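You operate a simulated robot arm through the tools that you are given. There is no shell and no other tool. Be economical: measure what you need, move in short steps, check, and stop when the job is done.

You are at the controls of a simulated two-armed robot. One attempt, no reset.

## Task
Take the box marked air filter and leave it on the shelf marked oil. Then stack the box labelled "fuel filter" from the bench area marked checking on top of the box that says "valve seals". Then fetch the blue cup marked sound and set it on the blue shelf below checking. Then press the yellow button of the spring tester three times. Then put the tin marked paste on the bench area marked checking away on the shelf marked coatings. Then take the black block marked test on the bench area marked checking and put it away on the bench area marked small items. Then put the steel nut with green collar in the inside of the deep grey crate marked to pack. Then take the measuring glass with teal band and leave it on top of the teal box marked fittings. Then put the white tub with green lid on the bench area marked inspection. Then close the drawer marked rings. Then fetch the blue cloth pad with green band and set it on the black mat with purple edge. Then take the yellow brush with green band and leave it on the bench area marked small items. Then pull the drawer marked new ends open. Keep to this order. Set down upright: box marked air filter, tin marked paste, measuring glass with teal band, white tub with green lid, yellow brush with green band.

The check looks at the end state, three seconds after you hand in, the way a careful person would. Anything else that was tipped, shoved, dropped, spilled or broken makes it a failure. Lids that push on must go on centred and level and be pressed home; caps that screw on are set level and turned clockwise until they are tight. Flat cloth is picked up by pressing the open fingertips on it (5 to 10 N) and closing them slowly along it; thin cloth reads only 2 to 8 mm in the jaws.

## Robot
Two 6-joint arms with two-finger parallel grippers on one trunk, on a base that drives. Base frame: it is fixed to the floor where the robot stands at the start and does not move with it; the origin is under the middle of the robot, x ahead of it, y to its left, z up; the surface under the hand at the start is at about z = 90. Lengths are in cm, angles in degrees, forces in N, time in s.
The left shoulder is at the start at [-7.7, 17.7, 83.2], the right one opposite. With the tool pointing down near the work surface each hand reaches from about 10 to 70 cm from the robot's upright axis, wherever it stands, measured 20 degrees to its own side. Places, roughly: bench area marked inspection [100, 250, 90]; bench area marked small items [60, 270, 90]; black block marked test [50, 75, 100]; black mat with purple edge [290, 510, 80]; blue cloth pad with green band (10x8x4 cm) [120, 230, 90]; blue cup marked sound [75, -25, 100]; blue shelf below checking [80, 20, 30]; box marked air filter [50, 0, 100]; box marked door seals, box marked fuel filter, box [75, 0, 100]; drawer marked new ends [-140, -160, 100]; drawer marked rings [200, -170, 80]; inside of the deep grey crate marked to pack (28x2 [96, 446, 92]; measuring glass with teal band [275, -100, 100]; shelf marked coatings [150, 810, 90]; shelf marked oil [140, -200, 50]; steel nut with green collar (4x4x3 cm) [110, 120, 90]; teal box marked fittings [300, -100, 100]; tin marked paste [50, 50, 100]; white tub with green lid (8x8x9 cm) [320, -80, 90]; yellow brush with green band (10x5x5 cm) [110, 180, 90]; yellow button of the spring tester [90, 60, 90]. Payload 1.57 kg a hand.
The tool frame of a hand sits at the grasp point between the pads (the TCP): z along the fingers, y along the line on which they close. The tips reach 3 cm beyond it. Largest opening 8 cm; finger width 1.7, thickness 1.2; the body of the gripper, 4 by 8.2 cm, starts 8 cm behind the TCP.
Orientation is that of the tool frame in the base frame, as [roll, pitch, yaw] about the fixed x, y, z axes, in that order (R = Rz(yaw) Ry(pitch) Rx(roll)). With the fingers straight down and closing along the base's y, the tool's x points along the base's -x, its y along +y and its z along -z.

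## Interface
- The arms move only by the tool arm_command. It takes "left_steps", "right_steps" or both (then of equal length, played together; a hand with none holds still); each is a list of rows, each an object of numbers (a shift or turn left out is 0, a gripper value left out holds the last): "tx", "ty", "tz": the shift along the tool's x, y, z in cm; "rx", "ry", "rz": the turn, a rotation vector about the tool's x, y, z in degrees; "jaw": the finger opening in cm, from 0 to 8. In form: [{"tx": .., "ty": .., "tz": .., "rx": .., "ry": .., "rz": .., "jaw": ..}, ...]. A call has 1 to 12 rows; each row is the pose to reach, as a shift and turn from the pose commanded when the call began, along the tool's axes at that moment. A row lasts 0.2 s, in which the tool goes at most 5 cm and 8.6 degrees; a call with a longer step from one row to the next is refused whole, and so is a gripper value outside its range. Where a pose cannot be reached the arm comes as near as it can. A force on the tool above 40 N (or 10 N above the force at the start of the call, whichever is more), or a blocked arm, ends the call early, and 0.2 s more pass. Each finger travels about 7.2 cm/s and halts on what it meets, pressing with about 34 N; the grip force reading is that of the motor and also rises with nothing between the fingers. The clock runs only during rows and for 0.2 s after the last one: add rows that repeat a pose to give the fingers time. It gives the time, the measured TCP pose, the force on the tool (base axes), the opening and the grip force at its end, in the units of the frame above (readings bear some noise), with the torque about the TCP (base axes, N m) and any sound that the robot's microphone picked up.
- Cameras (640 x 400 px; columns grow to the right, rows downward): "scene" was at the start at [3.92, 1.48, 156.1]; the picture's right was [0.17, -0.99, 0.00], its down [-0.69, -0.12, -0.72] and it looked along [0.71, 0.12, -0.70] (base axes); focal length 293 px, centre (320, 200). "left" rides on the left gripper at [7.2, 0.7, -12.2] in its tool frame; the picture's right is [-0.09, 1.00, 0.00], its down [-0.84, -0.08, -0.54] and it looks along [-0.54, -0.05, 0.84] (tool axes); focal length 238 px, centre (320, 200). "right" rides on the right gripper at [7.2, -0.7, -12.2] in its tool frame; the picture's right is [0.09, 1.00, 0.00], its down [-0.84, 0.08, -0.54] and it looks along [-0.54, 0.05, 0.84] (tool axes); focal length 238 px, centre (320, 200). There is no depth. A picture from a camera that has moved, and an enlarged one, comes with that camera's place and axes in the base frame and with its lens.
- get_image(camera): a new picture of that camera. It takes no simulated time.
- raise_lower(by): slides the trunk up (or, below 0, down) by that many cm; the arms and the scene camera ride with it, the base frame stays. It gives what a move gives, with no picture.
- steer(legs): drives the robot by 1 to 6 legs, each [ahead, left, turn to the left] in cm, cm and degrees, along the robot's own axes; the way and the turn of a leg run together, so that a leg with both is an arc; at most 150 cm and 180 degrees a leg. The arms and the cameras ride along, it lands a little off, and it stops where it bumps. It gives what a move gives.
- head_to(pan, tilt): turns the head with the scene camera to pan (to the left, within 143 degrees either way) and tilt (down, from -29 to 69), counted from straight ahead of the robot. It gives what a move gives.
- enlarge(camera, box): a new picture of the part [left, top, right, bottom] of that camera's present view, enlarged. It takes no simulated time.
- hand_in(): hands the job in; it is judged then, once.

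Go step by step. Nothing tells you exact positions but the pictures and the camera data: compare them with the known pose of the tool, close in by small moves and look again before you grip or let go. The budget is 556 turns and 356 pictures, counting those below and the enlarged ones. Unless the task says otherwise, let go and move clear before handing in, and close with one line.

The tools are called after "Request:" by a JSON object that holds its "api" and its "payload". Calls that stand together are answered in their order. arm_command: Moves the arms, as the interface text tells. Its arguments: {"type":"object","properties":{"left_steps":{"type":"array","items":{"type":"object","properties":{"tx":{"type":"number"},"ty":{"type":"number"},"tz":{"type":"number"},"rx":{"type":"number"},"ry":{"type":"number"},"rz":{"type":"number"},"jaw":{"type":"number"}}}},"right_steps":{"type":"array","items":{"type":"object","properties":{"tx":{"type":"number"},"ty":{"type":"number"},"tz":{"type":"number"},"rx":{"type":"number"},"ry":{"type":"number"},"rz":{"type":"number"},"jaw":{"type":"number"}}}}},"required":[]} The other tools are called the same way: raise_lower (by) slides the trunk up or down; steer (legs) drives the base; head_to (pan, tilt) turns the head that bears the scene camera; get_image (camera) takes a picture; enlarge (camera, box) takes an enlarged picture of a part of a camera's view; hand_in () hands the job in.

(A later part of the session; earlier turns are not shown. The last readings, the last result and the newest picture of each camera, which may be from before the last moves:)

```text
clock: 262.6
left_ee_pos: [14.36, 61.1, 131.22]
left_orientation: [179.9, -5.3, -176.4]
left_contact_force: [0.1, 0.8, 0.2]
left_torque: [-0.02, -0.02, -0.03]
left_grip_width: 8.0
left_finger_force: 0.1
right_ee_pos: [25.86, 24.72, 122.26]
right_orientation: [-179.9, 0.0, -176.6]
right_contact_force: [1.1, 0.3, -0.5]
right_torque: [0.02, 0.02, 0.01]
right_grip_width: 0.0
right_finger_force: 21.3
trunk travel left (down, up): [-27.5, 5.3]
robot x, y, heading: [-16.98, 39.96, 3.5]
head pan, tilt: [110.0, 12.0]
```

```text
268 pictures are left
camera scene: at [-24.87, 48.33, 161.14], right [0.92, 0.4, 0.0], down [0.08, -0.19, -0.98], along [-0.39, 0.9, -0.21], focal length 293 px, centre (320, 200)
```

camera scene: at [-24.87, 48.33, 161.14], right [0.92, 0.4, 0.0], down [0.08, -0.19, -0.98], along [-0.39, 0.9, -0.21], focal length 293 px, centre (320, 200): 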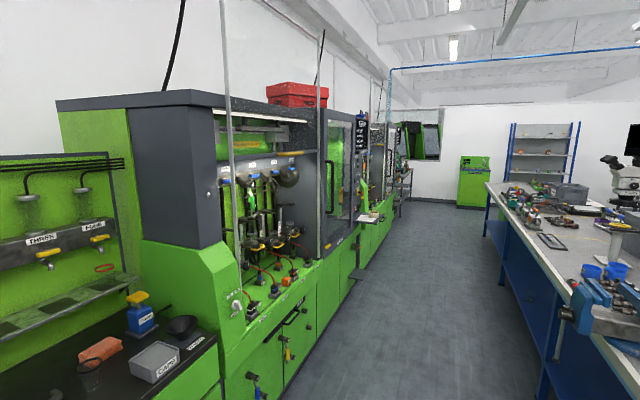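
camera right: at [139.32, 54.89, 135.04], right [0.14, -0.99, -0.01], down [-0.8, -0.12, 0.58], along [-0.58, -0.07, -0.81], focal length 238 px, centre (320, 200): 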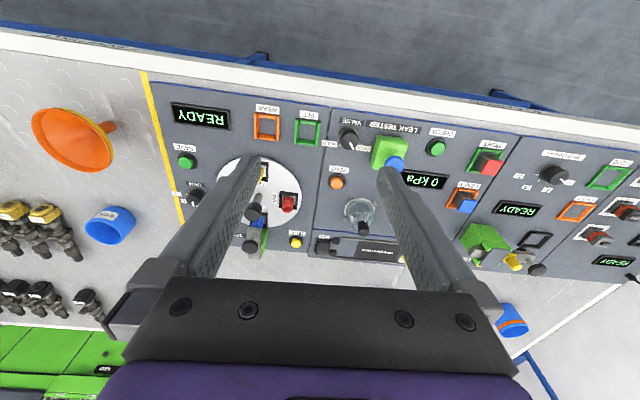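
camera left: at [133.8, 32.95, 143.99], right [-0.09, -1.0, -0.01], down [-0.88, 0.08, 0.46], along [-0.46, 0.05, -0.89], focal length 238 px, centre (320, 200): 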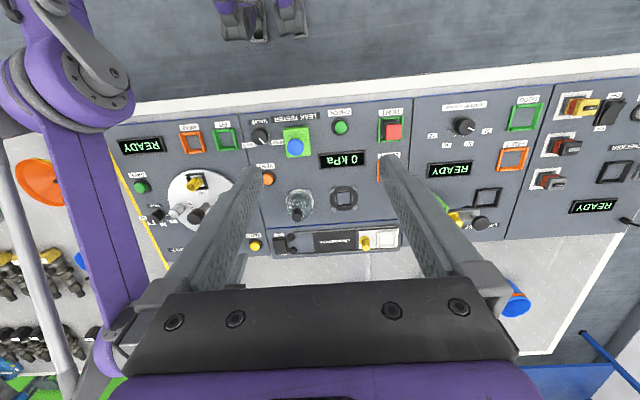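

Request:
{"api": "head_to", "payload": {"pan": 72, "tilt": 8}}

Request:
{"api": "enlarge", "payload": {"camera": "scene", "box": [220, 130, 360, 230]}}

Request:
{"api": "enlarge", "payload": {"camera": "scene", "box": [270, 180, 630, 400]}}

```text
clock: 263.7
left_ee_pos: [14.29, 61.09, 131.28]
left_orientation: [180.0, -5.3, -176.4]
left_contact_force: [-0.3, 0.0, 0.2]
left_torque: [-0.01, 0.0, -0.03]
left_grip_width: 7.99
left_finger_force: 0.0
right_ee_pos: [25.86, 24.91, 122.27]
right_orientation: [-180.0, 0.0, -176.7]
right_contact_force: [-0.7, -0.2, 0.2]
right_torque: [0.02, -0.01, -0.02]
right_grip_width: 0.0
right_finger_force: 21.6
trunk travel left (down, up): [-27.5, 5.3]
robot x, y, heading: [-17.17, 39.76, 3.4]
head pan, tilt: [72.0, 8.0]
```

```text
4.00 times, centred on (290, 180) of scene
camera zoom: at [-18.85, 48.76, 161.79], right [0.97, -0.25, 0.0], down [-0.03, -0.13, -0.99], along [0.24, 0.96, -0.14], focal length 1171 px, centre (440, 280)
```

zoom: 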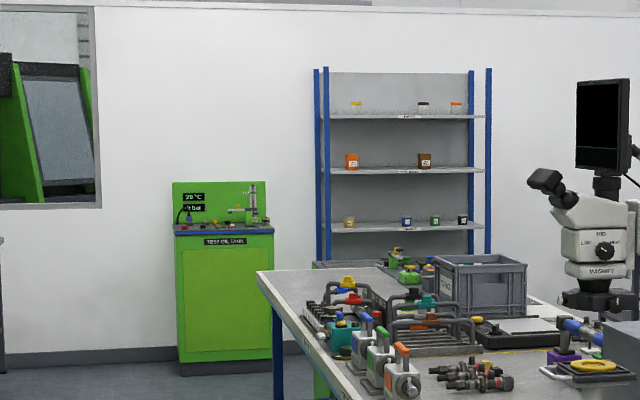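

```text
1.78 times, centred on (450, 290) of scene
camera zoom: at [-18.85, 48.76, 161.79], right [0.97, -0.25, 0.0], down [-0.03, -0.13, -0.99], along [0.24, 0.96, -0.14], focal length 521 px, centre (89, 40)
```

zoom: 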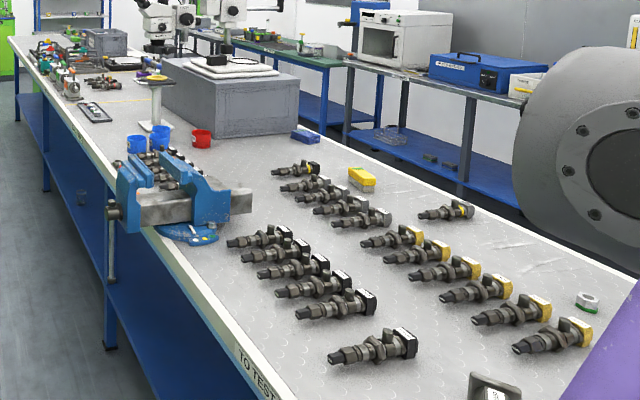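

The shelf unit at the far end has the coatings level around z≈88. Now I line up with the paste tin.

Request:
{"api": "steer", "payload": {"legs": [[0, 0, -3.4], [0, 20, 0], [17, 0, 0]]}}

Request:
{"api": "head_to", "payload": {"pan": 0, "tilt": 50}}

Request:
{"api": "get_image", "payload": {"camera": "scene"}}

Request:
{"api": "get_image", "payload": {"camera": "right"}}

```text
clock: 267.5
left_ee_pos: [32.15, 79.2, 131.21]
left_orientation: [-180.0, -5.4, -179.0]
left_contact_force: [-0.3, -0.8, 0.7]
left_torque: [0.0, 0.02, 0.02]
left_grip_width: 8.0
left_finger_force: 0.1
right_ee_pos: [42.11, 42.54, 122.2]
right_orientation: [-179.8, 0.0, -179.3]
right_contact_force: [0.3, -0.4, -0.3]
right_torque: [0.01, 0.0, 0.02]
right_grip_width: 0.01
right_finger_force: 21.1
trunk travel left (down, up): [-27.5, 5.3]
robot x, y, heading: [-0.15, 59.34, 1.1]
head pan, tilt: [72.0, 8.0]
```

```text
clock: 268.9
left_ee_pos: [32.13, 79.16, 131.28]
left_orientation: [180.0, -5.2, -179.0]
left_contact_force: [-0.7, 0.1, 0.7]
left_torque: [-0.03, 0.02, -0.04]
left_grip_width: 8.0
left_finger_force: 0.1
right_ee_pos: [42.14, 42.39, 122.16]
right_orientation: [180.0, -0.1, -179.2]
right_contact_force: [-0.2, 0.2, 1.0]
right_torque: [0.02, 0.03, 0.0]
right_grip_width: 0.0
right_finger_force: 21.0
trunk travel left (down, up): [-27.5, 5.3]
robot x, y, heading: [-0.09, 59.81, 0.8]
head pan, tilt: [0.0, 50.0]
```

```text
265 pictures are left
camera scene: at [3.41, 59.68, 155.28], right [0.02, -1.0, 0.0], down [-0.77, -0.01, -0.64], along [0.64, 0.01, -0.77], focal length 293 px, centre (320, 200)
```

scene: 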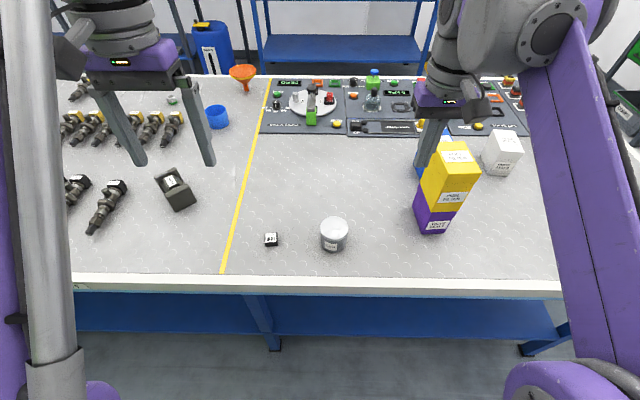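

```text
264 pictures are left
camera right: at [34.93, 41.72, 134.42], right [-0.1, 0.99, 0.0], down [0.84, 0.09, 0.54], along [0.54, 0.06, -0.84], focal length 238 px, centre (320, 200)
```

right: 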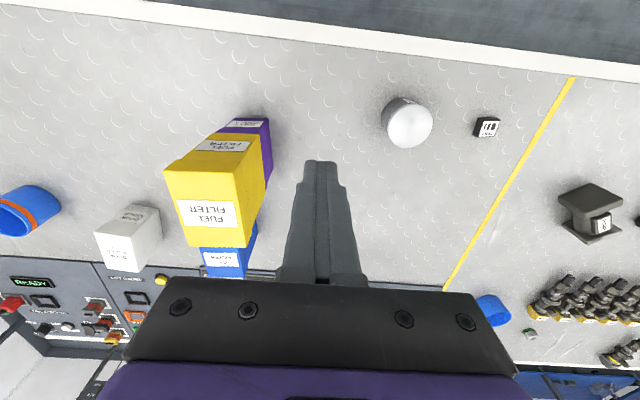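

Request:
{"api": "enlarge", "payload": {"camera": "scene", "box": [240, 200, 380, 270]}}

Request:
{"api": "enlarge", "payload": {"camera": "right", "box": [360, 80, 520, 160]}}

```text
4.57 times, centred on (310, 235) of scene
camera zoom: at [3.41, 59.68, 155.28], right [0.02, -1.0, 0.0], down [-0.77, -0.01, -0.64], along [0.64, 0.01, -0.77], focal length 1339 px, centre (366, 40)
```

zoom: 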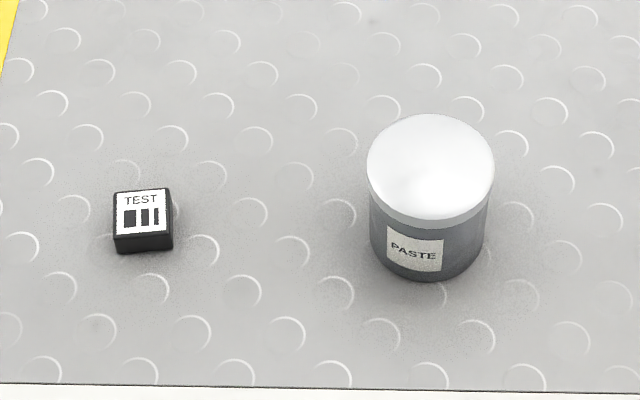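

```text
4.00 times, centred on (440, 120) of right
camera zoom: at [34.93, 41.72, 134.42], right [-0.1, 0.99, 0.0], down [0.84, 0.09, 0.54], along [0.54, 0.06, -0.84], focal length 953 px, centre (-160, 520)
```

zoom: 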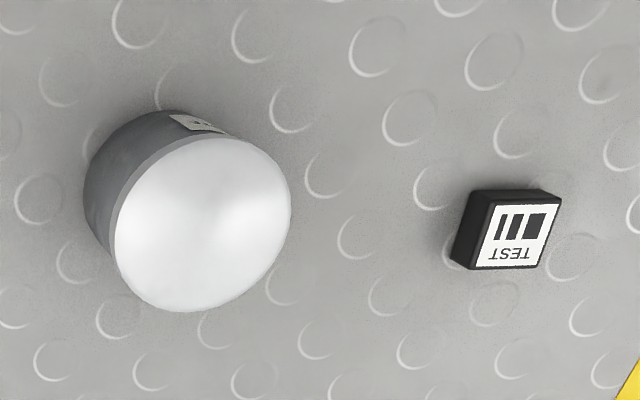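

Tin: centre ≈[43.7, 56.9], lid top z≈97, diameter ≈6.6. I pre-position the right hand, tilted 45°.

Request:
{"api": "arm_command", "payload": {"right_steps": [{"tx": 1.4, "ty": 2.4, "tz": 2, "ry": -6.5, "jaw": 3}, {"tx": 2.8, "ty": 4.8, "tz": 4, "ry": -13, "jaw": 6}, {"tx": 4.2, "ty": 7.2, "tz": 7, "ry": -19.5, "jaw": 8}, {"tx": 5.6, "ty": 9.6, "tz": 10, "ry": -26, "jaw": 8}, {"tx": 7, "ty": 12, "tz": 13, "ry": -32.5}, {"tx": 8.9, "ty": 14.6, "tz": 16, "ry": -39}, {"tx": 8.9, "ty": 14.6, "tz": 17.2, "ry": -45}, {"tx": 8.9, "ty": 14.6, "tz": 17.2, "ry": -45}]}}

Request:
{"api": "get_image", "payload": {"camera": "right"}}

```text
clock: 270.7
left_ee_pos: [32.09, 79.16, 131.2]
left_orientation: [180.0, -5.2, -179.0]
left_contact_force: [0.2, -0.7, -0.3]
left_torque: [-0.01, -0.01, 0.0]
left_grip_width: 7.99
left_finger_force: 0.1
right_ee_pos: [33.1, 56.74, 105.16]
right_orientation: [-180.0, 44.9, -179.4]
right_contact_force: [-0.1, -0.2, 0.4]
right_torque: [0.0, 0.01, 0.03]
right_grip_width: 8.0
right_finger_force: 0.1
trunk travel left (down, up): [-27.5, 5.3]
robot x, y, heading: [0.11, 59.62, 1.0]
head pan, tilt: [0.0, 50.0]
```

```text
261 pictures are left
camera right: at [19.44, 55.91, 108.63], right [-0.08, 0.99, -0.07], down [0.21, 0.08, 0.97], along [0.98, 0.06, -0.21], focal length 238 px, centre (320, 200)
```

right: 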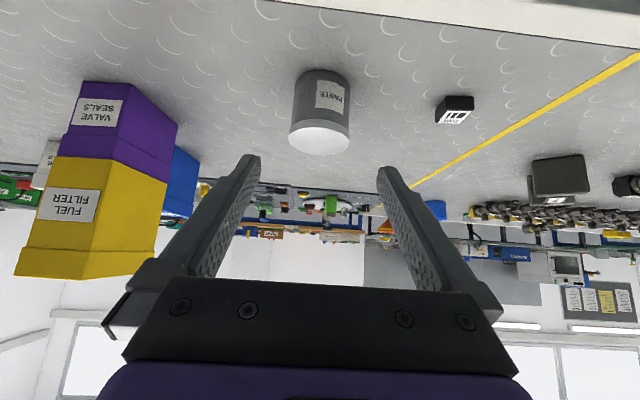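

Request:
{"api": "arm_command", "payload": {"right_steps": [{"tx": 0.3, "ty": -0.1, "tz": 4}, {"tx": 0.5, "ty": -0.1, "tz": 8}, {"tx": 0.5, "ty": -0.1, "tz": 11}, {"tx": 0.5, "ty": -0.1, "tz": 13.5}, {"tx": 0.5, "ty": -0.1, "tz": 15.2}, {"tx": 0.5, "ty": -0.1, "tz": 15.2}]}}

Request:
{"api": "get_image", "payload": {"camera": "right"}}

```text
clock: 272.1
left_ee_pos: [32.03, 79.15, 131.41]
left_orientation: [180.0, -5.4, -179.0]
left_contact_force: [-0.4, -0.6, 0.0]
left_torque: [0.03, 0.0, -0.03]
left_grip_width: 7.98
left_finger_force: 0.1
right_ee_pos: [43.13, 56.51, 93.81]
right_orientation: [-179.9, 44.9, -179.1]
right_contact_force: [0.0, -0.1, 0.1]
right_torque: [0.0, 0.0, -0.02]
right_grip_width: 7.99
right_finger_force: 0.1
trunk travel left (down, up): [-27.5, 5.3]
robot x, y, heading: [-0.09, 59.83, 1.1]
head pan, tilt: [0.0, 50.0]
```

```text
260 pictures are left
camera right: at [29.57, 55.8, 97.34], right [-0.08, 0.99, -0.07], down [0.21, 0.08, 0.97], along [0.97, 0.06, -0.21], focal length 238 px, centre (320, 200)
```

right: 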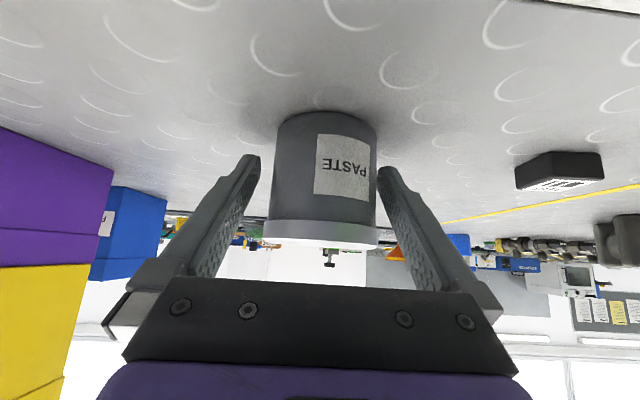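

Request:
{"api": "arm_command", "payload": {"right_steps": [{"jaw": 6.5}, {"jaw": 5}, {"jaw": 5}, {"jaw": 5}]}}

Request:
{"api": "arm_command", "payload": {"right_steps": [{"tx": -1, "tz": -1}, {"tx": -3, "tz": -3}, {"tx": -6, "tz": -6}, {"tx": -9, "tz": -9}, {"tx": -12, "tz": -12}, {"tx": -12, "tz": -12}]}}

Request:
{"api": "get_image", "payload": {"camera": "right"}}

```text
clock: 273.1
left_ee_pos: [32.2, 79.25, 131.33]
left_orientation: [-179.9, -5.3, -178.9]
left_contact_force: [0.5, 0.1, 0.2]
left_torque: [0.01, -0.02, 0.0]
left_grip_width: 7.99
left_finger_force: 0.0
right_ee_pos: [43.19, 56.71, 93.77]
right_orientation: [-179.9, 45.0, -179.3]
right_contact_force: [0.4, 0.1, -0.1]
right_torque: [0.0, -0.04, -0.01]
right_grip_width: 6.6
right_finger_force: 33.9
trunk travel left (down, up): [-27.5, 5.3]
robot x, y, heading: [-0.4, 59.27, 1.2]
head pan, tilt: [0.0, 50.0]
```

```text
clock: 274.5
left_ee_pos: [32.13, 79.28, 131.22]
left_orientation: [-180.0, -5.2, -179.0]
left_contact_force: [0.4, -0.4, 0.3]
left_torque: [0.05, 0.0, -0.01]
left_grip_width: 8.0
left_finger_force: 0.1
right_ee_pos: [43.35, 56.68, 110.47]
right_orientation: [-179.8, 45.0, -179.1]
right_contact_force: [-0.2, 0.2, -2.1]
right_torque: [-0.01, 0.04, -0.01]
right_grip_width: 6.61
right_finger_force: 34.3
trunk travel left (down, up): [-27.5, 5.3]
robot x, y, heading: [-0.14, 60.0, 1.2]
head pan, tilt: [0.0, 50.0]
```

```text
259 pictures are left
camera right: at [29.7, 55.88, 114.2], right [-0.08, 0.99, -0.07], down [0.21, 0.08, 0.97], along [0.97, 0.06, -0.21], focal length 238 px, centre (320, 200)
```

right: 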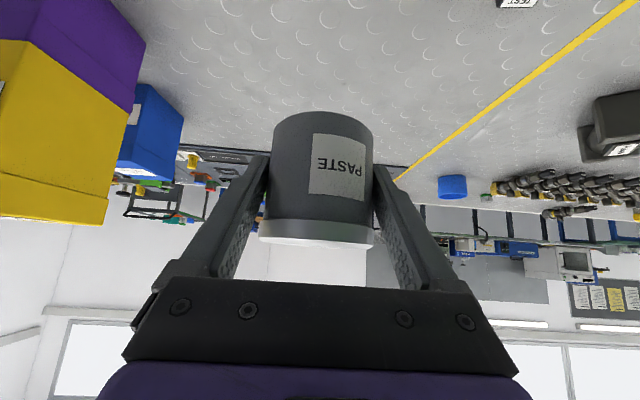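

Tin held. I back into the front aisle, turn and drive along it towards the far shelf unit.

Request:
{"api": "steer", "payload": {"legs": [[-38, 0, 0], [0, 0, 88.9], [150, 0, 0], [150, 0, 0]]}}

Request:
{"api": "head_to", "payload": {"pan": 0, "tilt": 25}}

Request:
{"api": "get_image", "payload": {"camera": "scene"}}

```text
clock: 294.5
left_ee_pos: [-63.83, 384.8, 131.16]
left_orientation: [-180.0, -5.3, -87.3]
left_contact_force: [0.1, 0.0, 0.0]
left_torque: [0.02, 0.01, 0.01]
left_grip_width: 8.0
left_finger_force: 0.1
right_ee_pos: [-41.62, 396.65, 110.64]
right_orientation: [-180.0, 45.0, -87.6]
right_contact_force: [0.4, -0.1, -1.9]
right_torque: [0.02, 0.03, 0.0]
right_grip_width: 6.59
right_finger_force: 34.1
trunk travel left (down, up): [-27.5, 5.3]
robot x, y, heading: [-43.31, 353.39, 92.8]
head pan, tilt: [0.0, 50.0]
```

```text
clock: 295.4
left_ee_pos: [-63.7, 384.89, 131.39]
left_orientation: [180.0, -5.4, -87.4]
left_contact_force: [1.1, -0.7, 0.1]
left_torque: [-0.02, 0.04, 0.01]
left_grip_width: 7.99
left_finger_force: 0.1
right_ee_pos: [-41.53, 396.66, 110.56]
right_orientation: [-180.0, 44.9, -87.6]
right_contact_force: [0.5, -0.4, -1.7]
right_torque: [-0.02, -0.01, -0.04]
right_grip_width: 6.62
right_finger_force: 34.0
trunk travel left (down, up): [-27.5, 5.3]
robot x, y, heading: [-43.3, 353.5, 92.6]
head pan, tilt: [0.0, 25.0]
```

```text
258 pictures are left
camera scene: at [-43.54, 358.34, 159.02], right [1.0, 0.04, 0.0], down [0.02, -0.42, -0.91], along [-0.04, 0.91, -0.42], focal length 293 px, centre (320, 200)
```

scene: 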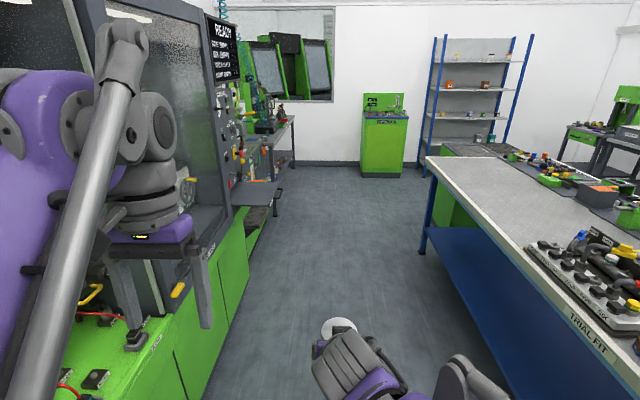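

Request:
{"api": "enlarge", "payload": {"camera": "scene", "box": [350, 20, 640, 240]}}

```text
1.82 times, centred on (495, 130) of scene
camera zoom: at [-43.54, 358.34, 159.02], right [1.0, 0.04, 0.0], down [0.02, -0.42, -0.91], along [-0.04, 0.91, -0.42], focal length 532 px, centre (2, 327)
```

zoom: 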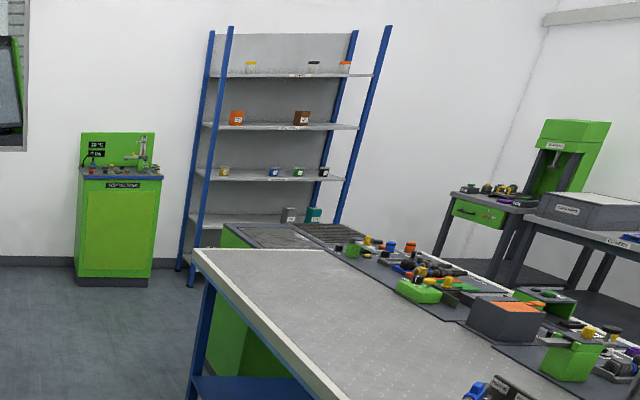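

The way is clear: shelf front at y≈795, coatings level z≈89, free space near x≈132. I continue down the aisle and then go right in the gap before the shelf.

Request:
{"api": "steer", "payload": {"legs": [[0, 0, -2.7], [0, -8, 0], [150, 0, 0], [150, 0, 0], [48, 0, 0]]}}

Request:
{"api": "head_to", "payload": {"pan": -50, "tilt": 25}}

Request:
{"api": "get_image", "payload": {"camera": "scene"}}

```text
clock: 313.6
left_ee_pos: [-52.4, 733.16, 131.39]
left_orientation: [-179.9, -5.3, -91.3]
left_contact_force: [0.5, 0.1, -0.7]
left_torque: [0.0, 0.03, 0.01]
left_grip_width: 8.02
left_finger_force: 0.0
right_ee_pos: [-29.65, 743.41, 110.62]
right_orientation: [-180.0, 44.9, -91.5]
right_contact_force: [1.2, 0.2, -1.8]
right_torque: [-0.01, -0.01, 0.02]
right_grip_width: 6.6
right_finger_force: 34.0
trunk travel left (down, up): [-27.5, 5.3]
robot x, y, heading: [-33.9, 700.08, 88.5]
head pan, tilt: [0.0, 25.0]
```

```text
clock: 314.8
left_ee_pos: [-52.55, 733.14, 131.26]
left_orientation: [-180.0, -5.3, -91.3]
left_contact_force: [-0.2, 0.7, -0.3]
left_torque: [0.0, -0.03, -0.01]
left_grip_width: 8.0
left_finger_force: 0.0
right_ee_pos: [-29.56, 743.33, 110.63]
right_orientation: [-179.9, 44.9, -91.5]
right_contact_force: [0.0, 0.5, -2.5]
right_torque: [-0.05, 0.0, -0.02]
right_grip_width: 6.58
right_finger_force: 34.4
trunk travel left (down, up): [-27.5, 5.3]
robot x, y, heading: [-34.09, 700.07, 88.9]
head pan, tilt: [-50.0, 25.0]
```

```text
256 pictures are left
camera scene: at [-27.1, 701.82, 159.03], right [0.63, -0.78, 0.0], down [-0.33, -0.26, -0.91], along [0.71, 0.57, -0.42], focal length 293 px, centre (320, 200)
```

scene: 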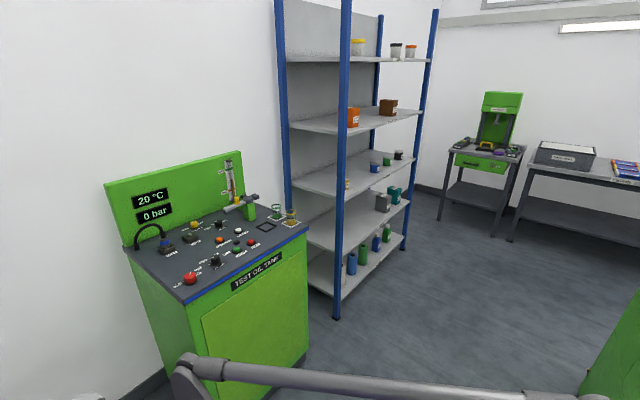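

Request:
{"api": "steer", "payload": {"legs": [[0, 0, 1.3], [0, -85, 0], [0, -82, 0]]}}

Request:
{"api": "head_to", "payload": {"pan": 0, "tilt": 35}}

Request:
{"api": "get_image", "payload": {"camera": "scene"}}

```text
clock: 330.1
left_ee_pos: [114.45, 729.87, 131.28]
left_orientation: [-180.0, -5.3, -92.6]
left_contact_force: [0.1, 0.8, -0.5]
left_torque: [0.02, 0.0, -0.01]
left_grip_width: 7.99
left_finger_force: 0.0
right_ee_pos: [137.63, 739.57, 110.67]
right_orientation: [-179.9, 44.8, -92.9]
right_contact_force: [-0.1, 0.0, -1.8]
right_torque: [-0.01, -0.02, -0.01]
right_grip_width: 6.57
right_finger_force: 33.6
trunk travel left (down, up): [-27.5, 5.3]
robot x, y, heading: [131.92, 696.58, 87.3]
head pan, tilt: [-50.0, 25.0]
```

```text
clock: 331.3
left_ee_pos: [114.5, 730.04, 131.23]
left_orientation: [180.0, -5.3, -92.7]
left_contact_force: [0.8, 0.4, 0.8]
left_torque: [0.02, 0.03, -0.01]
left_grip_width: 7.98
left_finger_force: 0.1
right_ee_pos: [137.64, 739.69, 110.51]
right_orientation: [-179.9, 44.9, -92.7]
right_contact_force: [-0.2, -0.2, -2.1]
right_torque: [0.0, -0.02, 0.02]
right_grip_width: 6.58
right_finger_force: 34.2
trunk travel left (down, up): [-27.5, 5.3]
robot x, y, heading: [132.01, 696.71, 87.5]
head pan, tilt: [0.0, 35.0]
```

```text
255 pictures are left
camera scene: at [132.25, 701.23, 157.45], right [1.0, -0.05, 0.0], down [-0.03, -0.57, -0.82], along [0.04, 0.82, -0.57], focal length 293 px, centre (320, 200)
```

scene: 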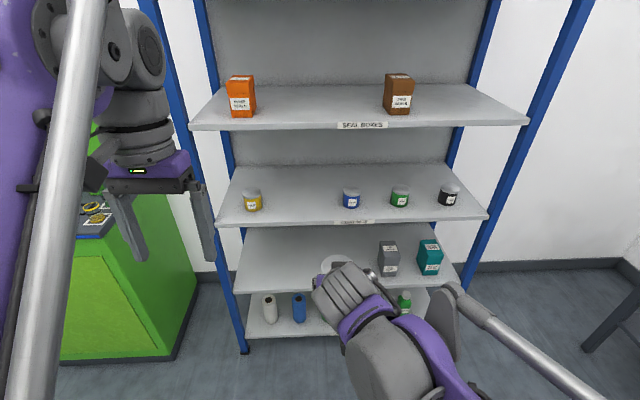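

Request:
{"api": "enlarge", "payload": {"camera": "scene", "box": [210, 110, 500, 290]}}

Request:
{"api": "get_image", "payload": {"camera": "right"}}

```text
2.21 times, centred on (355, 200) of scene
camera zoom: at [132.25, 701.23, 157.45], right [1.0, -0.05, 0.0], down [-0.03, -0.57, -0.82], along [0.04, 0.82, -0.57], focal length 646 px, centre (243, 200)
```

zoom: 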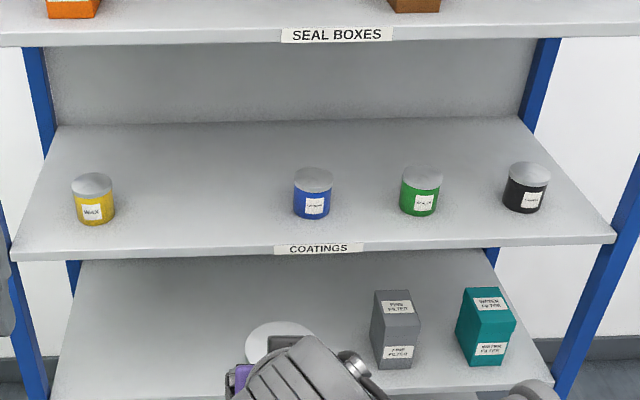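

```text
253 pictures are left
camera right: at [137.68, 725.93, 114.16], right [-1.0, -0.01, -0.07], down [-0.07, 0.21, 0.97], along [0.0, 0.98, -0.21], focal length 238 px, centre (320, 200)
```

right: 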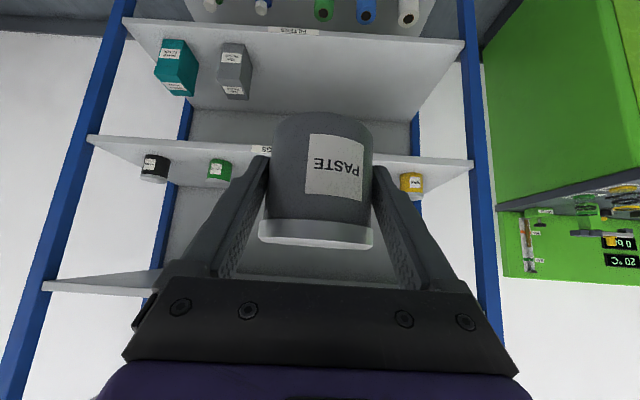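

COATINGS is the third board: front edge y≈788, z≈88; free spot at x≈130. I lower the hand, align and drive up.

Request:
{"api": "arm_command", "payload": {"right_steps": [{"tx": 3, "tz": 3}, {"tx": 6, "tz": 6}, {"tx": 9, "tz": 9}, {"tx": 9, "tz": 9}]}}

Request:
{"api": "steer", "payload": {"legs": [[0, 0, 2.5], [0, 5.7, 0], [38, 0, 0]]}}

Request:
{"api": "get_image", "payload": {"camera": "right"}}

Request:
{"api": "get_image", "payload": {"camera": "scene"}}

```text
clock: 332.3
left_ee_pos: [114.42, 729.9, 131.2]
left_orientation: [-179.9, -5.2, -92.7]
left_contact_force: [0.2, -1.0, -0.4]
left_torque: [0.01, 0.01, -0.01]
left_grip_width: 7.98
left_finger_force: 0.0
right_ee_pos: [137.67, 739.61, 98.05]
right_orientation: [-180.0, 45.1, -92.7]
right_contact_force: [0.1, -0.4, -1.1]
right_torque: [-0.05, 0.04, 0.0]
right_grip_width: 6.55
right_finger_force: 33.7
trunk travel left (down, up): [-27.5, 5.3]
robot x, y, heading: [132.6, 696.29, 87.2]
head pan, tilt: [0.0, 35.0]
```

```text
clock: 335.9
left_ee_pos: [107.38, 766.97, 131.27]
left_orientation: [179.9, -5.3, -90.0]
left_contact_force: [-0.6, 0.8, -0.4]
left_torque: [-0.01, 0.01, -0.02]
left_grip_width: 7.99
left_finger_force: 0.1
right_ee_pos: [130.21, 777.53, 98.01]
right_orientation: [-179.9, 44.9, -90.1]
right_contact_force: [-0.1, 0.5, -2.1]
right_torque: [-0.05, 0.01, 0.02]
right_grip_width: 6.55
right_finger_force: 34.2
trunk travel left (down, up): [-27.5, 5.3]
robot x, y, heading: [126.44, 734.48, 90.2]
head pan, tilt: [0.0, 35.0]
```

```text
252 pictures are left
camera right: at [130.82, 763.95, 101.53], right [-1.0, -0.06, -0.07], down [-0.08, 0.21, 0.97], along [-0.05, 0.98, -0.21], focal length 238 px, centre (320, 200)
```

right: 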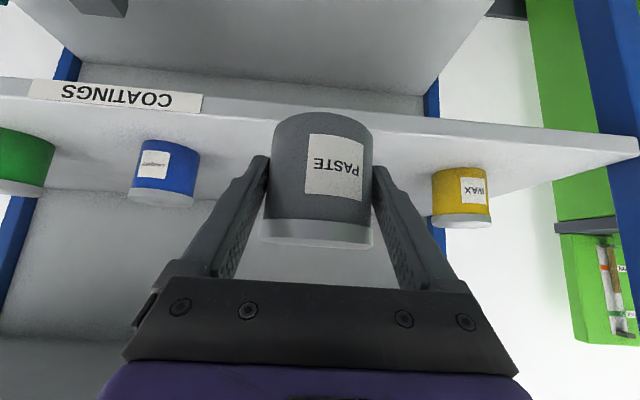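

```text
251 pictures are left
camera scene: at [126.48, 739.03, 157.44], right [1.0, 0.0, 0.0], down [0.0, -0.57, -0.82], along [0.0, 0.82, -0.57], focal length 293 px, centre (320, 200)
```

scene: 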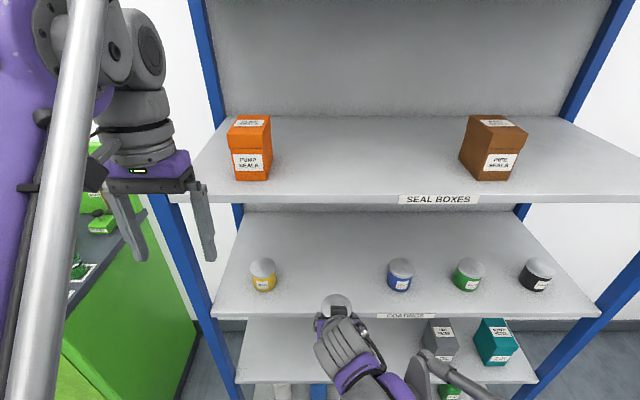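

Request:
{"api": "arm_command", "payload": {"right_steps": [{"tx": -2.8, "tz": 2.8}, {"tx": -5.6, "tz": 5.6}, {"tx": -8.4, "tz": 8.4}, {"tx": -11.2, "tz": 11.2}, {"tx": -13.8, "tz": 13.8}, {"tx": -13.8, "tz": 13.8}]}}

Request:
{"api": "get_image", "payload": {"camera": "right"}}

Request:
{"api": "get_image", "payload": {"camera": "scene"}}

```text
clock: 337.3
left_ee_pos: [107.51, 766.86, 131.31]
left_orientation: [-180.0, -5.4, -89.9]
left_contact_force: [-0.2, -0.5, 0.2]
left_torque: [-0.02, 0.0, 0.02]
left_grip_width: 7.99
left_finger_force: 0.1
right_ee_pos: [129.99, 797.04, 98.18]
right_orientation: [-179.9, 45.0, -90.3]
right_contact_force: [0.6, -0.4, -1.8]
right_torque: [-0.01, -0.01, 0.03]
right_grip_width: 6.56
right_finger_force: 33.9
trunk travel left (down, up): [-27.5, 5.3]
robot x, y, heading: [126.54, 734.31, 90.1]
head pan, tilt: [0.0, 35.0]
```

```text
250 pictures are left
camera right: at [130.68, 783.33, 101.63], right [-1.0, -0.06, -0.07], down [-0.08, 0.21, 0.97], along [-0.04, 0.98, -0.21], focal length 238 px, centre (320, 200)
```

right: 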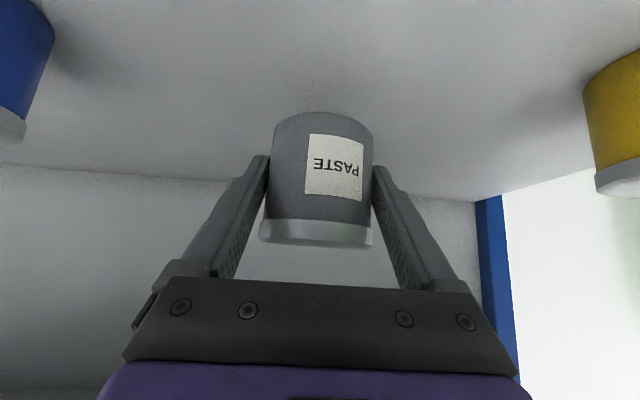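

```text
249 pictures are left
camera scene: at [126.48, 738.95, 157.45], right [1.0, 0.0, 0.0], down [0.0, -0.57, -0.82], along [0.0, 0.82, -0.57], focal length 293 px, centre (320, 200)
```

scene: 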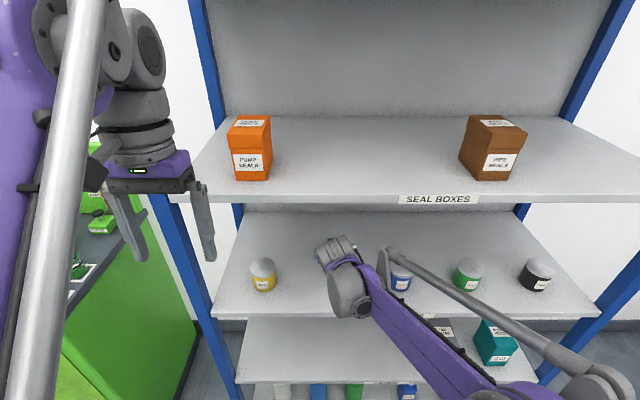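

Request:
{"api": "arm_command", "payload": {"right_steps": [{"tx": 1.2, "tz": 1.2}, {"tx": 2.4, "tz": 2.4}, {"tx": 3.5, "tz": 3.5}, {"tx": 3.9, "tz": 3.9}]}}

Request:
{"api": "arm_command", "payload": {"right_steps": [{"tx": 0.25, "tz": 0.25}, {"tx": 0.5, "tz": 0.5}, {"tx": 0.75, "tz": 0.75}]}}

```text
clock: 338.3
left_ee_pos: [107.45, 766.6, 131.38]
left_orientation: [-179.9, -5.3, -90.1]
left_contact_force: [-0.3, 0.4, -0.1]
left_torque: [0.03, -0.04, 0.01]
left_grip_width: 7.99
left_finger_force: 0.0
right_ee_pos: [130.3, 797.01, 92.86]
right_orientation: [-179.9, 45.2, -90.1]
right_contact_force: [1.1, 2.7, 28.2]
right_torque: [0.19, 0.03, -0.06]
right_grip_width: 6.53
right_finger_force: 33.7
trunk travel left (down, up): [-27.5, 5.3]
robot x, y, heading: [126.51, 734.32, 89.8]
head pan, tilt: [0.0, 35.0]
```

```text
clock: 338.6
left_ee_pos: [107.5, 766.42, 131.45]
left_orientation: [180.0, -5.2, -90.1]
left_contact_force: [0.9, 0.0, -1.2]
left_torque: [0.01, 0.01, -0.01]
left_grip_width: 7.99
left_finger_force: 0.1
right_ee_pos: [130.26, 796.97, 92.68]
right_orientation: [-180.0, 45.6, -90.2]
right_contact_force: [1.8, -7.2, 22.4]
right_torque: [-0.41, 0.22, 0.15]
right_grip_width: 6.51
right_finger_force: 33.5
trunk travel left (down, up): [-27.5, 5.3]
robot x, y, heading: [126.44, 733.92, 89.9]
head pan, tilt: [0.0, 35.0]
stopped in row 1 (right hand): the force on the tool passed its limit at 44 N (the readings are from after the stop); the commanded pose is now the measured one
```

Contact with the shelf. I open, check, then withdraw.

Request:
{"api": "arm_command", "payload": {"right_steps": [{"tx": -0.1, "tz": -0.1, "jaw": 8}, {"tx": -0.1, "tz": -0.1, "jaw": 8}, {"tx": -0.1, "tz": -0.1, "jaw": 8}]}}

Request:
{"api": "get_image", "payload": {"camera": "right"}}

```text
clock: 339.4
left_ee_pos: [107.46, 766.71, 131.27]
left_orientation: [-179.9, -5.2, -90.0]
left_contact_force: [-1.1, 0.0, 0.2]
left_torque: [0.01, 0.02, -0.02]
left_grip_width: 8.03
left_finger_force: 0.0
right_ee_pos: [130.01, 797.0, 92.76]
right_orientation: [-180.0, 45.3, -90.1]
right_contact_force: [-0.6, -7.5, 8.0]
right_torque: [-0.05, -0.26, -0.22]
right_grip_width: 7.93
right_finger_force: 0.0
trunk travel left (down, up): [-27.5, 5.3]
robot x, y, heading: [126.49, 734.36, 89.9]
head pan, tilt: [0.0, 35.0]
```

```text
248 pictures are left
camera right: at [130.73, 783.38, 96.19], right [-1.0, -0.06, -0.07], down [-0.08, 0.2, 0.98], along [-0.05, 0.98, -0.21], focal length 238 px, centre (320, 200)
```

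right: 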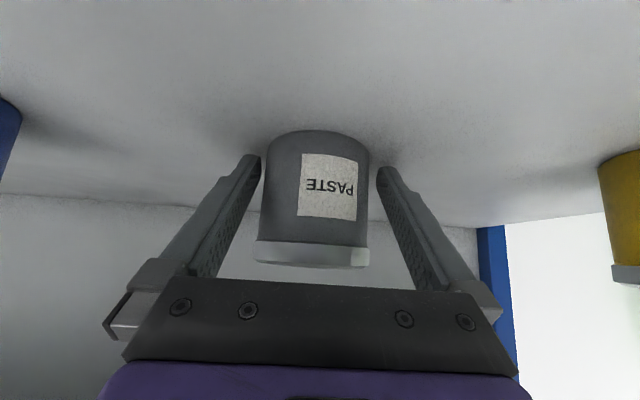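

Request:
{"api": "arm_command", "payload": {"right_steps": [{"tx": -0.2, "tz": -0.2}, {"tx": -0.5, "tz": -0.5}, {"tx": -0.5, "tz": -0.5}]}}

Request:
{"api": "get_image", "payload": {"camera": "right"}}

```text
clock: 340.2
left_ee_pos: [107.36, 766.97, 131.31]
left_orientation: [180.0, -5.4, -90.0]
left_contact_force: [0.6, -1.1, 0.1]
left_torque: [-0.03, 0.0, 0.02]
left_grip_width: 7.96
left_finger_force: 0.1
right_ee_pos: [130.31, 797.08, 93.22]
right_orientation: [-179.9, 45.2, -90.2]
right_contact_force: [-0.1, -0.7, 0.8]
right_torque: [0.01, 0.02, 0.02]
right_grip_width: 7.97
right_finger_force: 0.1
trunk travel left (down, up): [-27.5, 5.3]
robot x, y, heading: [126.39, 734.43, 90.1]
head pan, tilt: [0.0, 35.0]
```

```text
247 pictures are left
camera right: at [130.95, 783.39, 96.73], right [-1.0, -0.06, -0.07], down [-0.08, 0.21, 0.98], along [-0.05, 0.98, -0.21], focal length 238 px, centre (320, 200)
```

right: 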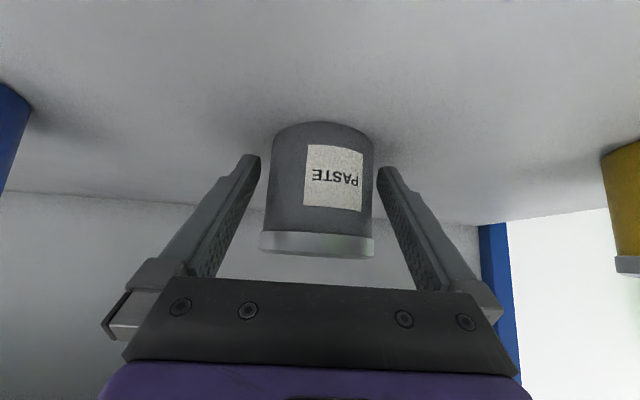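

Request:
{"api": "arm_command", "payload": {"right_steps": [{"tx": 1.5, "tz": -1.8}, {"tx": 3.5, "tz": -4.5}, {"tx": 6, "tz": -7.5}, {"tx": 8.5, "tz": -10.5}, {"tx": 11, "tz": -13.5}, {"tx": 13, "tz": -16}, {"tx": 13, "tz": -16}]}}

Request:
{"api": "get_image", "payload": {"camera": "scene"}}

Request:
{"api": "get_image", "payload": {"camera": "right"}}

```text
clock: 341.8
left_ee_pos: [107.42, 766.93, 131.37]
left_orientation: [180.0, -5.3, -90.0]
left_contact_force: [-0.2, 0.7, 0.3]
left_torque: [-0.02, -0.02, -0.03]
left_grip_width: 7.98
left_finger_force: 0.2
right_ee_pos: [130.57, 776.33, 95.6]
right_orientation: [-180.0, 45.2, -90.2]
right_contact_force: [0.7, 0.1, -0.3]
right_torque: [-0.01, 0.0, 0.03]
right_grip_width: 8.0
right_finger_force: 0.0
trunk travel left (down, up): [-27.5, 5.3]
robot x, y, heading: [126.44, 734.02, 89.9]
head pan, tilt: [0.0, 35.0]
```

```text
246 pictures are left
camera scene: at [126.46, 739.09, 157.45], right [1.0, 0.0, 0.0], down [0.0, -0.57, -0.82], along [0.0, 0.82, -0.57], focal length 293 px, centre (320, 200)
```

scene: 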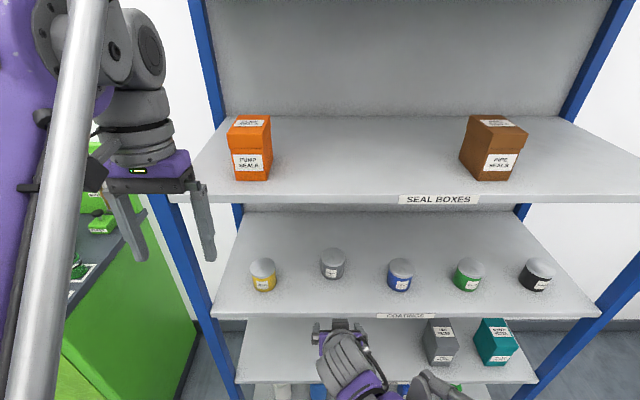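

```text
245 pictures are left
camera right: at [131.13, 762.7, 99.1], right [-1.0, -0.06, -0.07], down [-0.08, 0.21, 0.98], along [-0.05, 0.98, -0.21], focal length 238 px, centre (320, 200)
```

right: 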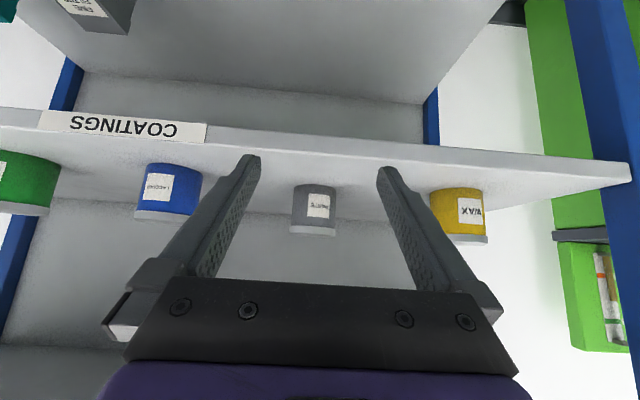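

Paste tin is on the coatings shelf, upright. I bring the hand back to vertical and drive back along the aisle to the test block.

Request:
{"api": "steer", "payload": {"legs": [[-36, 0, 0]]}}

Request:
{"api": "arm_command", "payload": {"right_steps": [{"tx": -2, "tz": -2, "ry": 6}, {"tx": -4, "tz": -4, "ry": 12}, {"tx": -6, "tz": -6, "ry": 18}, {"tx": -8, "tz": -8, "ry": 24}, {"tx": -10, "tz": -10, "ry": 30}, {"tx": -12, "tz": -12, "ry": 36}, {"tx": -14, "tz": -14, "ry": 41}, {"tx": -16, "tz": -16, "ry": 45}, {"tx": -18, "tz": -18, "ry": 45}, {"tx": -18, "tz": -18, "ry": 45}]}}

Request:
{"api": "steer", "payload": {"legs": [[0, 84, 0], [0, 81, 0], [-150, 0, 0], [-100, 0, 0]]}}

```text
clock: 344.1
left_ee_pos: [107.48, 730.98, 131.33]
left_orientation: [180.0, -5.2, -90.2]
left_contact_force: [1.3, 0.1, -1.2]
left_torque: [-0.02, 0.0, 0.02]
left_grip_width: 8.02
left_finger_force: 0.1
right_ee_pos: [130.56, 740.31, 95.67]
right_orientation: [-179.9, 45.1, -90.2]
right_contact_force: [1.3, -1.1, 0.2]
right_torque: [0.01, -0.03, -0.02]
right_grip_width: 7.98
right_finger_force: 0.1
trunk travel left (down, up): [-27.5, 5.3]
robot x, y, heading: [126.6, 698.08, 90.0]
head pan, tilt: [0.0, 35.0]
```

```text
clock: 346.3
left_ee_pos: [107.39, 730.91, 131.2]
left_orientation: [-179.9, -5.4, -90.1]
left_contact_force: [-0.4, -0.4, 0.7]
left_torque: [0.0, -0.03, 0.0]
left_grip_width: 8.0
left_finger_force: 0.1
right_ee_pos: [130.54, 740.26, 121.03]
right_orientation: [-180.0, 0.3, -90.5]
right_contact_force: [-0.5, -0.2, -0.6]
right_torque: [-0.03, 0.01, 0.01]
right_grip_width: 7.98
right_finger_force: 0.1
trunk travel left (down, up): [-27.5, 5.3]
robot x, y, heading: [126.72, 698.44, 89.9]
head pan, tilt: [0.0, 35.0]
```

```text
clock: 372.9
left_ee_pos: [-56.38, 479.03, 131.31]
left_orientation: [180.0, -5.2, -90.1]
left_contact_force: [0.3, -0.3, 0.1]
left_torque: [-0.03, 0.03, 0.0]
left_grip_width: 8.01
left_finger_force: 0.1
right_ee_pos: [-33.36, 488.52, 121.1]
right_orientation: [-179.9, 0.2, -90.3]
right_contact_force: [0.9, 0.0, -0.4]
right_torque: [0.05, -0.02, 0.01]
right_grip_width: 7.99
right_finger_force: 0.1
trunk travel left (down, up): [-27.5, 5.3]
robot x, y, heading: [-37.63, 446.44, 89.9]
head pan, tilt: [0.0, 35.0]
```

Request:
{"api": "steer", "payload": {"legs": [[-150, 0, 0], [-30, 0, 0]]}}

Request:
{"api": "head_to", "payload": {"pan": -80, "tilt": 35}}

Request:
{"api": "get_image", "payload": {"camera": "scene"}}

```text
clock: 382.1
left_ee_pos: [-54.57, 297.52, 131.34]
left_orientation: [-180.0, -5.2, -88.1]
left_contact_force: [0.0, -0.7, 0.6]
left_torque: [0.02, -0.03, 0.02]
left_grip_width: 8.0
left_finger_force: 0.1
right_ee_pos: [-31.74, 307.83, 121.09]
right_orientation: [-180.0, 0.2, -88.3]
right_contact_force: [0.4, -0.1, -0.6]
right_torque: [0.02, 0.04, 0.01]
right_grip_width: 8.02
right_finger_force: 0.0
trunk travel left (down, up): [-27.5, 5.3]
robot x, y, heading: [-34.41, 265.45, 92.1]
head pan, tilt: [0.0, 35.0]
```

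```text
clock: 383.6
left_ee_pos: [-54.58, 297.53, 131.33]
left_orientation: [180.0, -5.3, -88.2]
left_contact_force: [0.3, 0.8, 1.3]
left_torque: [0.02, 0.02, -0.03]
left_grip_width: 8.0
left_finger_force: 0.1
right_ee_pos: [-31.79, 307.67, 121.1]
right_orientation: [-180.0, 0.2, -88.3]
right_contact_force: [0.0, 0.2, 0.1]
right_torque: [0.01, -0.04, 0.02]
right_grip_width: 7.99
right_finger_force: 0.1
trunk travel left (down, up): [-27.5, 5.3]
robot x, y, heading: [-34.33, 265.36, 91.8]
head pan, tilt: [-80.0, 35.0]
```

```text
244 pictures are left
camera scene: at [-25.66, 263.43, 157.45], right [0.21, -0.98, 0.0], down [-0.56, -0.12, -0.82], along [0.8, 0.17, -0.57], focal length 293 px, centre (320, 200)
```

scene: 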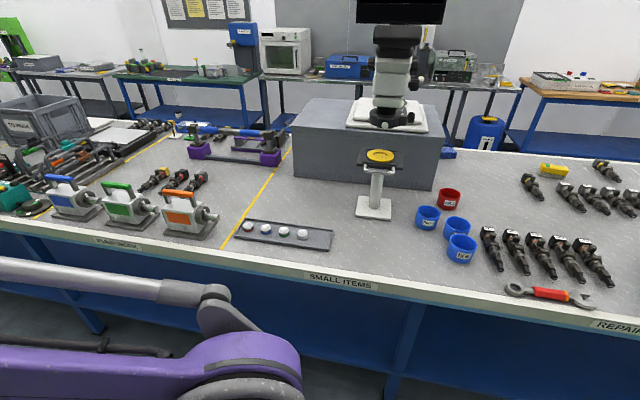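

SMALL ITEMS is marked on the front edge at y≈269; free room around [44, 250–264]. I continue to the test block.

Request:
{"api": "steer", "payload": {"legs": [[0, 0, -2], [-150, 0, 0], [-29, 0, 0], [0, 0, -90], [28, 0, 0]]}}

Request:
{"api": "head_to", "payload": {"pan": -15, "tilt": 50}}

Request:
{"api": "get_image", "payload": {"camera": "scene"}}

Request:
{"api": "get_image", "payload": {"camera": "right"}}

```text
clock: 398.4
left_ee_pos: [31.63, 110.13, 131.27]
left_orientation: [180.0, -5.3, -175.3]
left_contact_force: [0.8, 0.3, -0.6]
left_torque: [0.01, -0.01, -0.02]
left_grip_width: 8.01
left_finger_force: 0.0
right_ee_pos: [42.79, 87.84, 121.18]
right_orientation: [180.0, 0.1, -175.5]
right_contact_force: [0.3, 0.3, 0.3]
right_torque: [0.05, 0.01, 0.0]
right_grip_width: 8.01
right_finger_force: 0.1
trunk travel left (down, up): [-27.5, 5.3]
robot x, y, heading: [0.59, 88.36, 4.5]
head pan, tilt: [-80.0, 35.0]
```

```text
clock: 399.8
left_ee_pos: [31.6, 110.09, 131.31]
left_orientation: [180.0, -5.3, -175.3]
left_contact_force: [-0.1, -0.4, 0.5]
left_torque: [0.02, 0.01, 0.04]
left_grip_width: 7.97
left_finger_force: 0.0
right_ee_pos: [42.8, 87.81, 121.14]
right_orientation: [180.0, 0.2, -175.6]
right_contact_force: [0.2, -0.4, 0.1]
right_torque: [0.02, 0.01, -0.01]
right_grip_width: 7.99
right_finger_force: 0.0
trunk travel left (down, up): [-27.5, 5.3]
robot x, y, heading: [0.39, 88.55, 4.7]
head pan, tilt: [-15.0, 50.0]
```

```text
243 pictures are left
camera scene: at [4.04, 86.83, 155.28], right [-0.18, -0.98, 0.0], down [-0.75, 0.14, -0.64], along [0.63, -0.12, -0.77], focal length 293 px, centre (320, 200)
```

scene: 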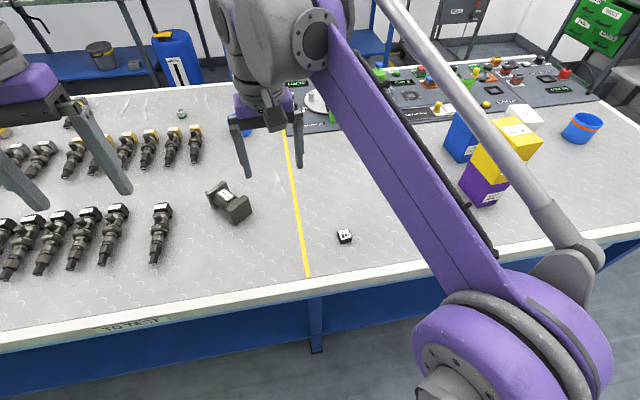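

```text
242 pictures are left
camera right: at [35.7, 86.67, 133.26], right [-0.17, 0.99, 0.0], down [0.83, 0.14, 0.54], along [0.54, 0.09, -0.84], focal length 238 px, centre (320, 200)
```

right: 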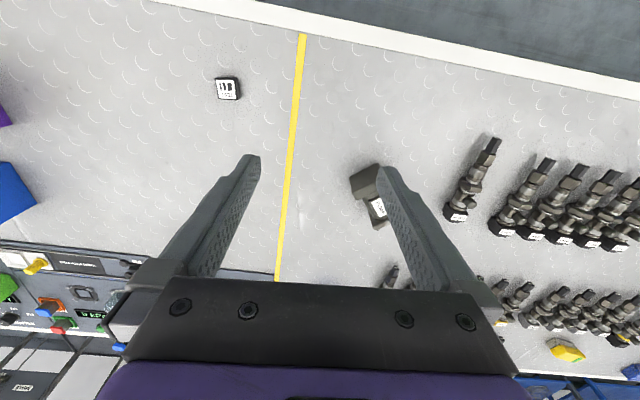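

Request:
{"api": "enlarge", "payload": {"camera": "right", "box": [190, 60, 270, 120]}}

```text
6.67 times, centred on (230, 90) of right
camera zoom: at [35.7, 86.67, 133.26], right [-0.17, 0.99, 0.0], down [0.83, 0.14, 0.54], along [0.54, 0.09, -0.84], focal length 1589 px, centre (920, 933)
```

zoom: 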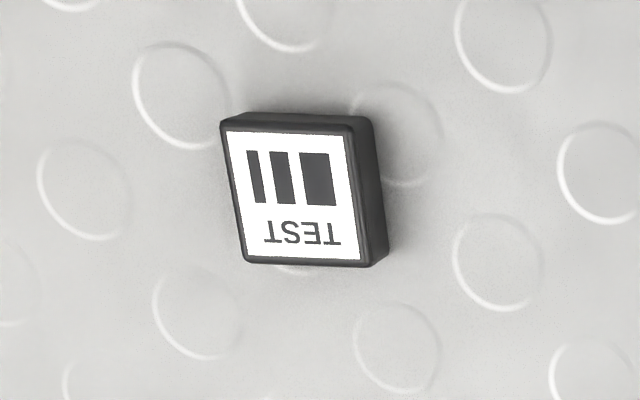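

Block: centre ≈[44.1,72.9], ~3 cm square, 2 cm high, yaw ≈7.5°. I go above it.

Request:
{"api": "arm_command", "payload": {"right_steps": [{"ty": -3.7, "tz": 2, "rz": -1}, {"ty": -7.5, "tz": 4, "rz": -2}, {"tx": -0.1, "ty": -11.2, "tz": 6, "rz": -3}, {"tx": -0.15, "ty": -14.95, "tz": 8, "rz": -3, "jaw": 6}, {"tx": -0.15, "ty": -14.95, "tz": 12, "rz": -3, "jaw": 6}, {"tx": -0.15, "ty": -14.95, "tz": 16, "rz": -3}, {"tx": -0.15, "ty": -14.95, "tz": 20, "rz": -3}, {"tx": -0.15, "ty": -14.95, "tz": 20, "rz": -3}]}}

Request:
{"api": "get_image", "payload": {"camera": "right"}}

```text
clock: 401.6
left_ee_pos: [31.6, 110.2, 131.28]
left_orientation: [-180.0, -5.3, -175.3]
left_contact_force: [1.2, 0.2, 0.4]
left_torque: [-0.06, -0.01, 0.01]
left_grip_width: 7.98
left_finger_force: 0.1
right_ee_pos: [44.04, 72.64, 101.13]
right_orientation: [179.9, 0.2, -172.7]
right_contact_force: [-0.4, 0.3, 0.4]
right_torque: [-0.01, 0.02, -0.01]
right_grip_width: 6.0
right_finger_force: 0.0
trunk travel left (down, up): [-27.5, 5.3]
robot x, y, heading: [0.89, 88.4, 4.4]
head pan, tilt: [-15.0, 50.0]
```

```text
240 pictures are left
camera right: at [36.94, 71.18, 113.36], right [-0.22, 0.98, 0.0], down [0.82, 0.18, 0.54], along [0.53, 0.12, -0.84], focal length 238 px, centre (320, 200)
```

right: 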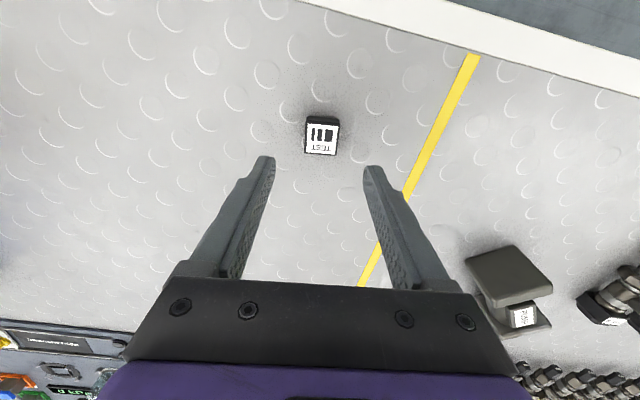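

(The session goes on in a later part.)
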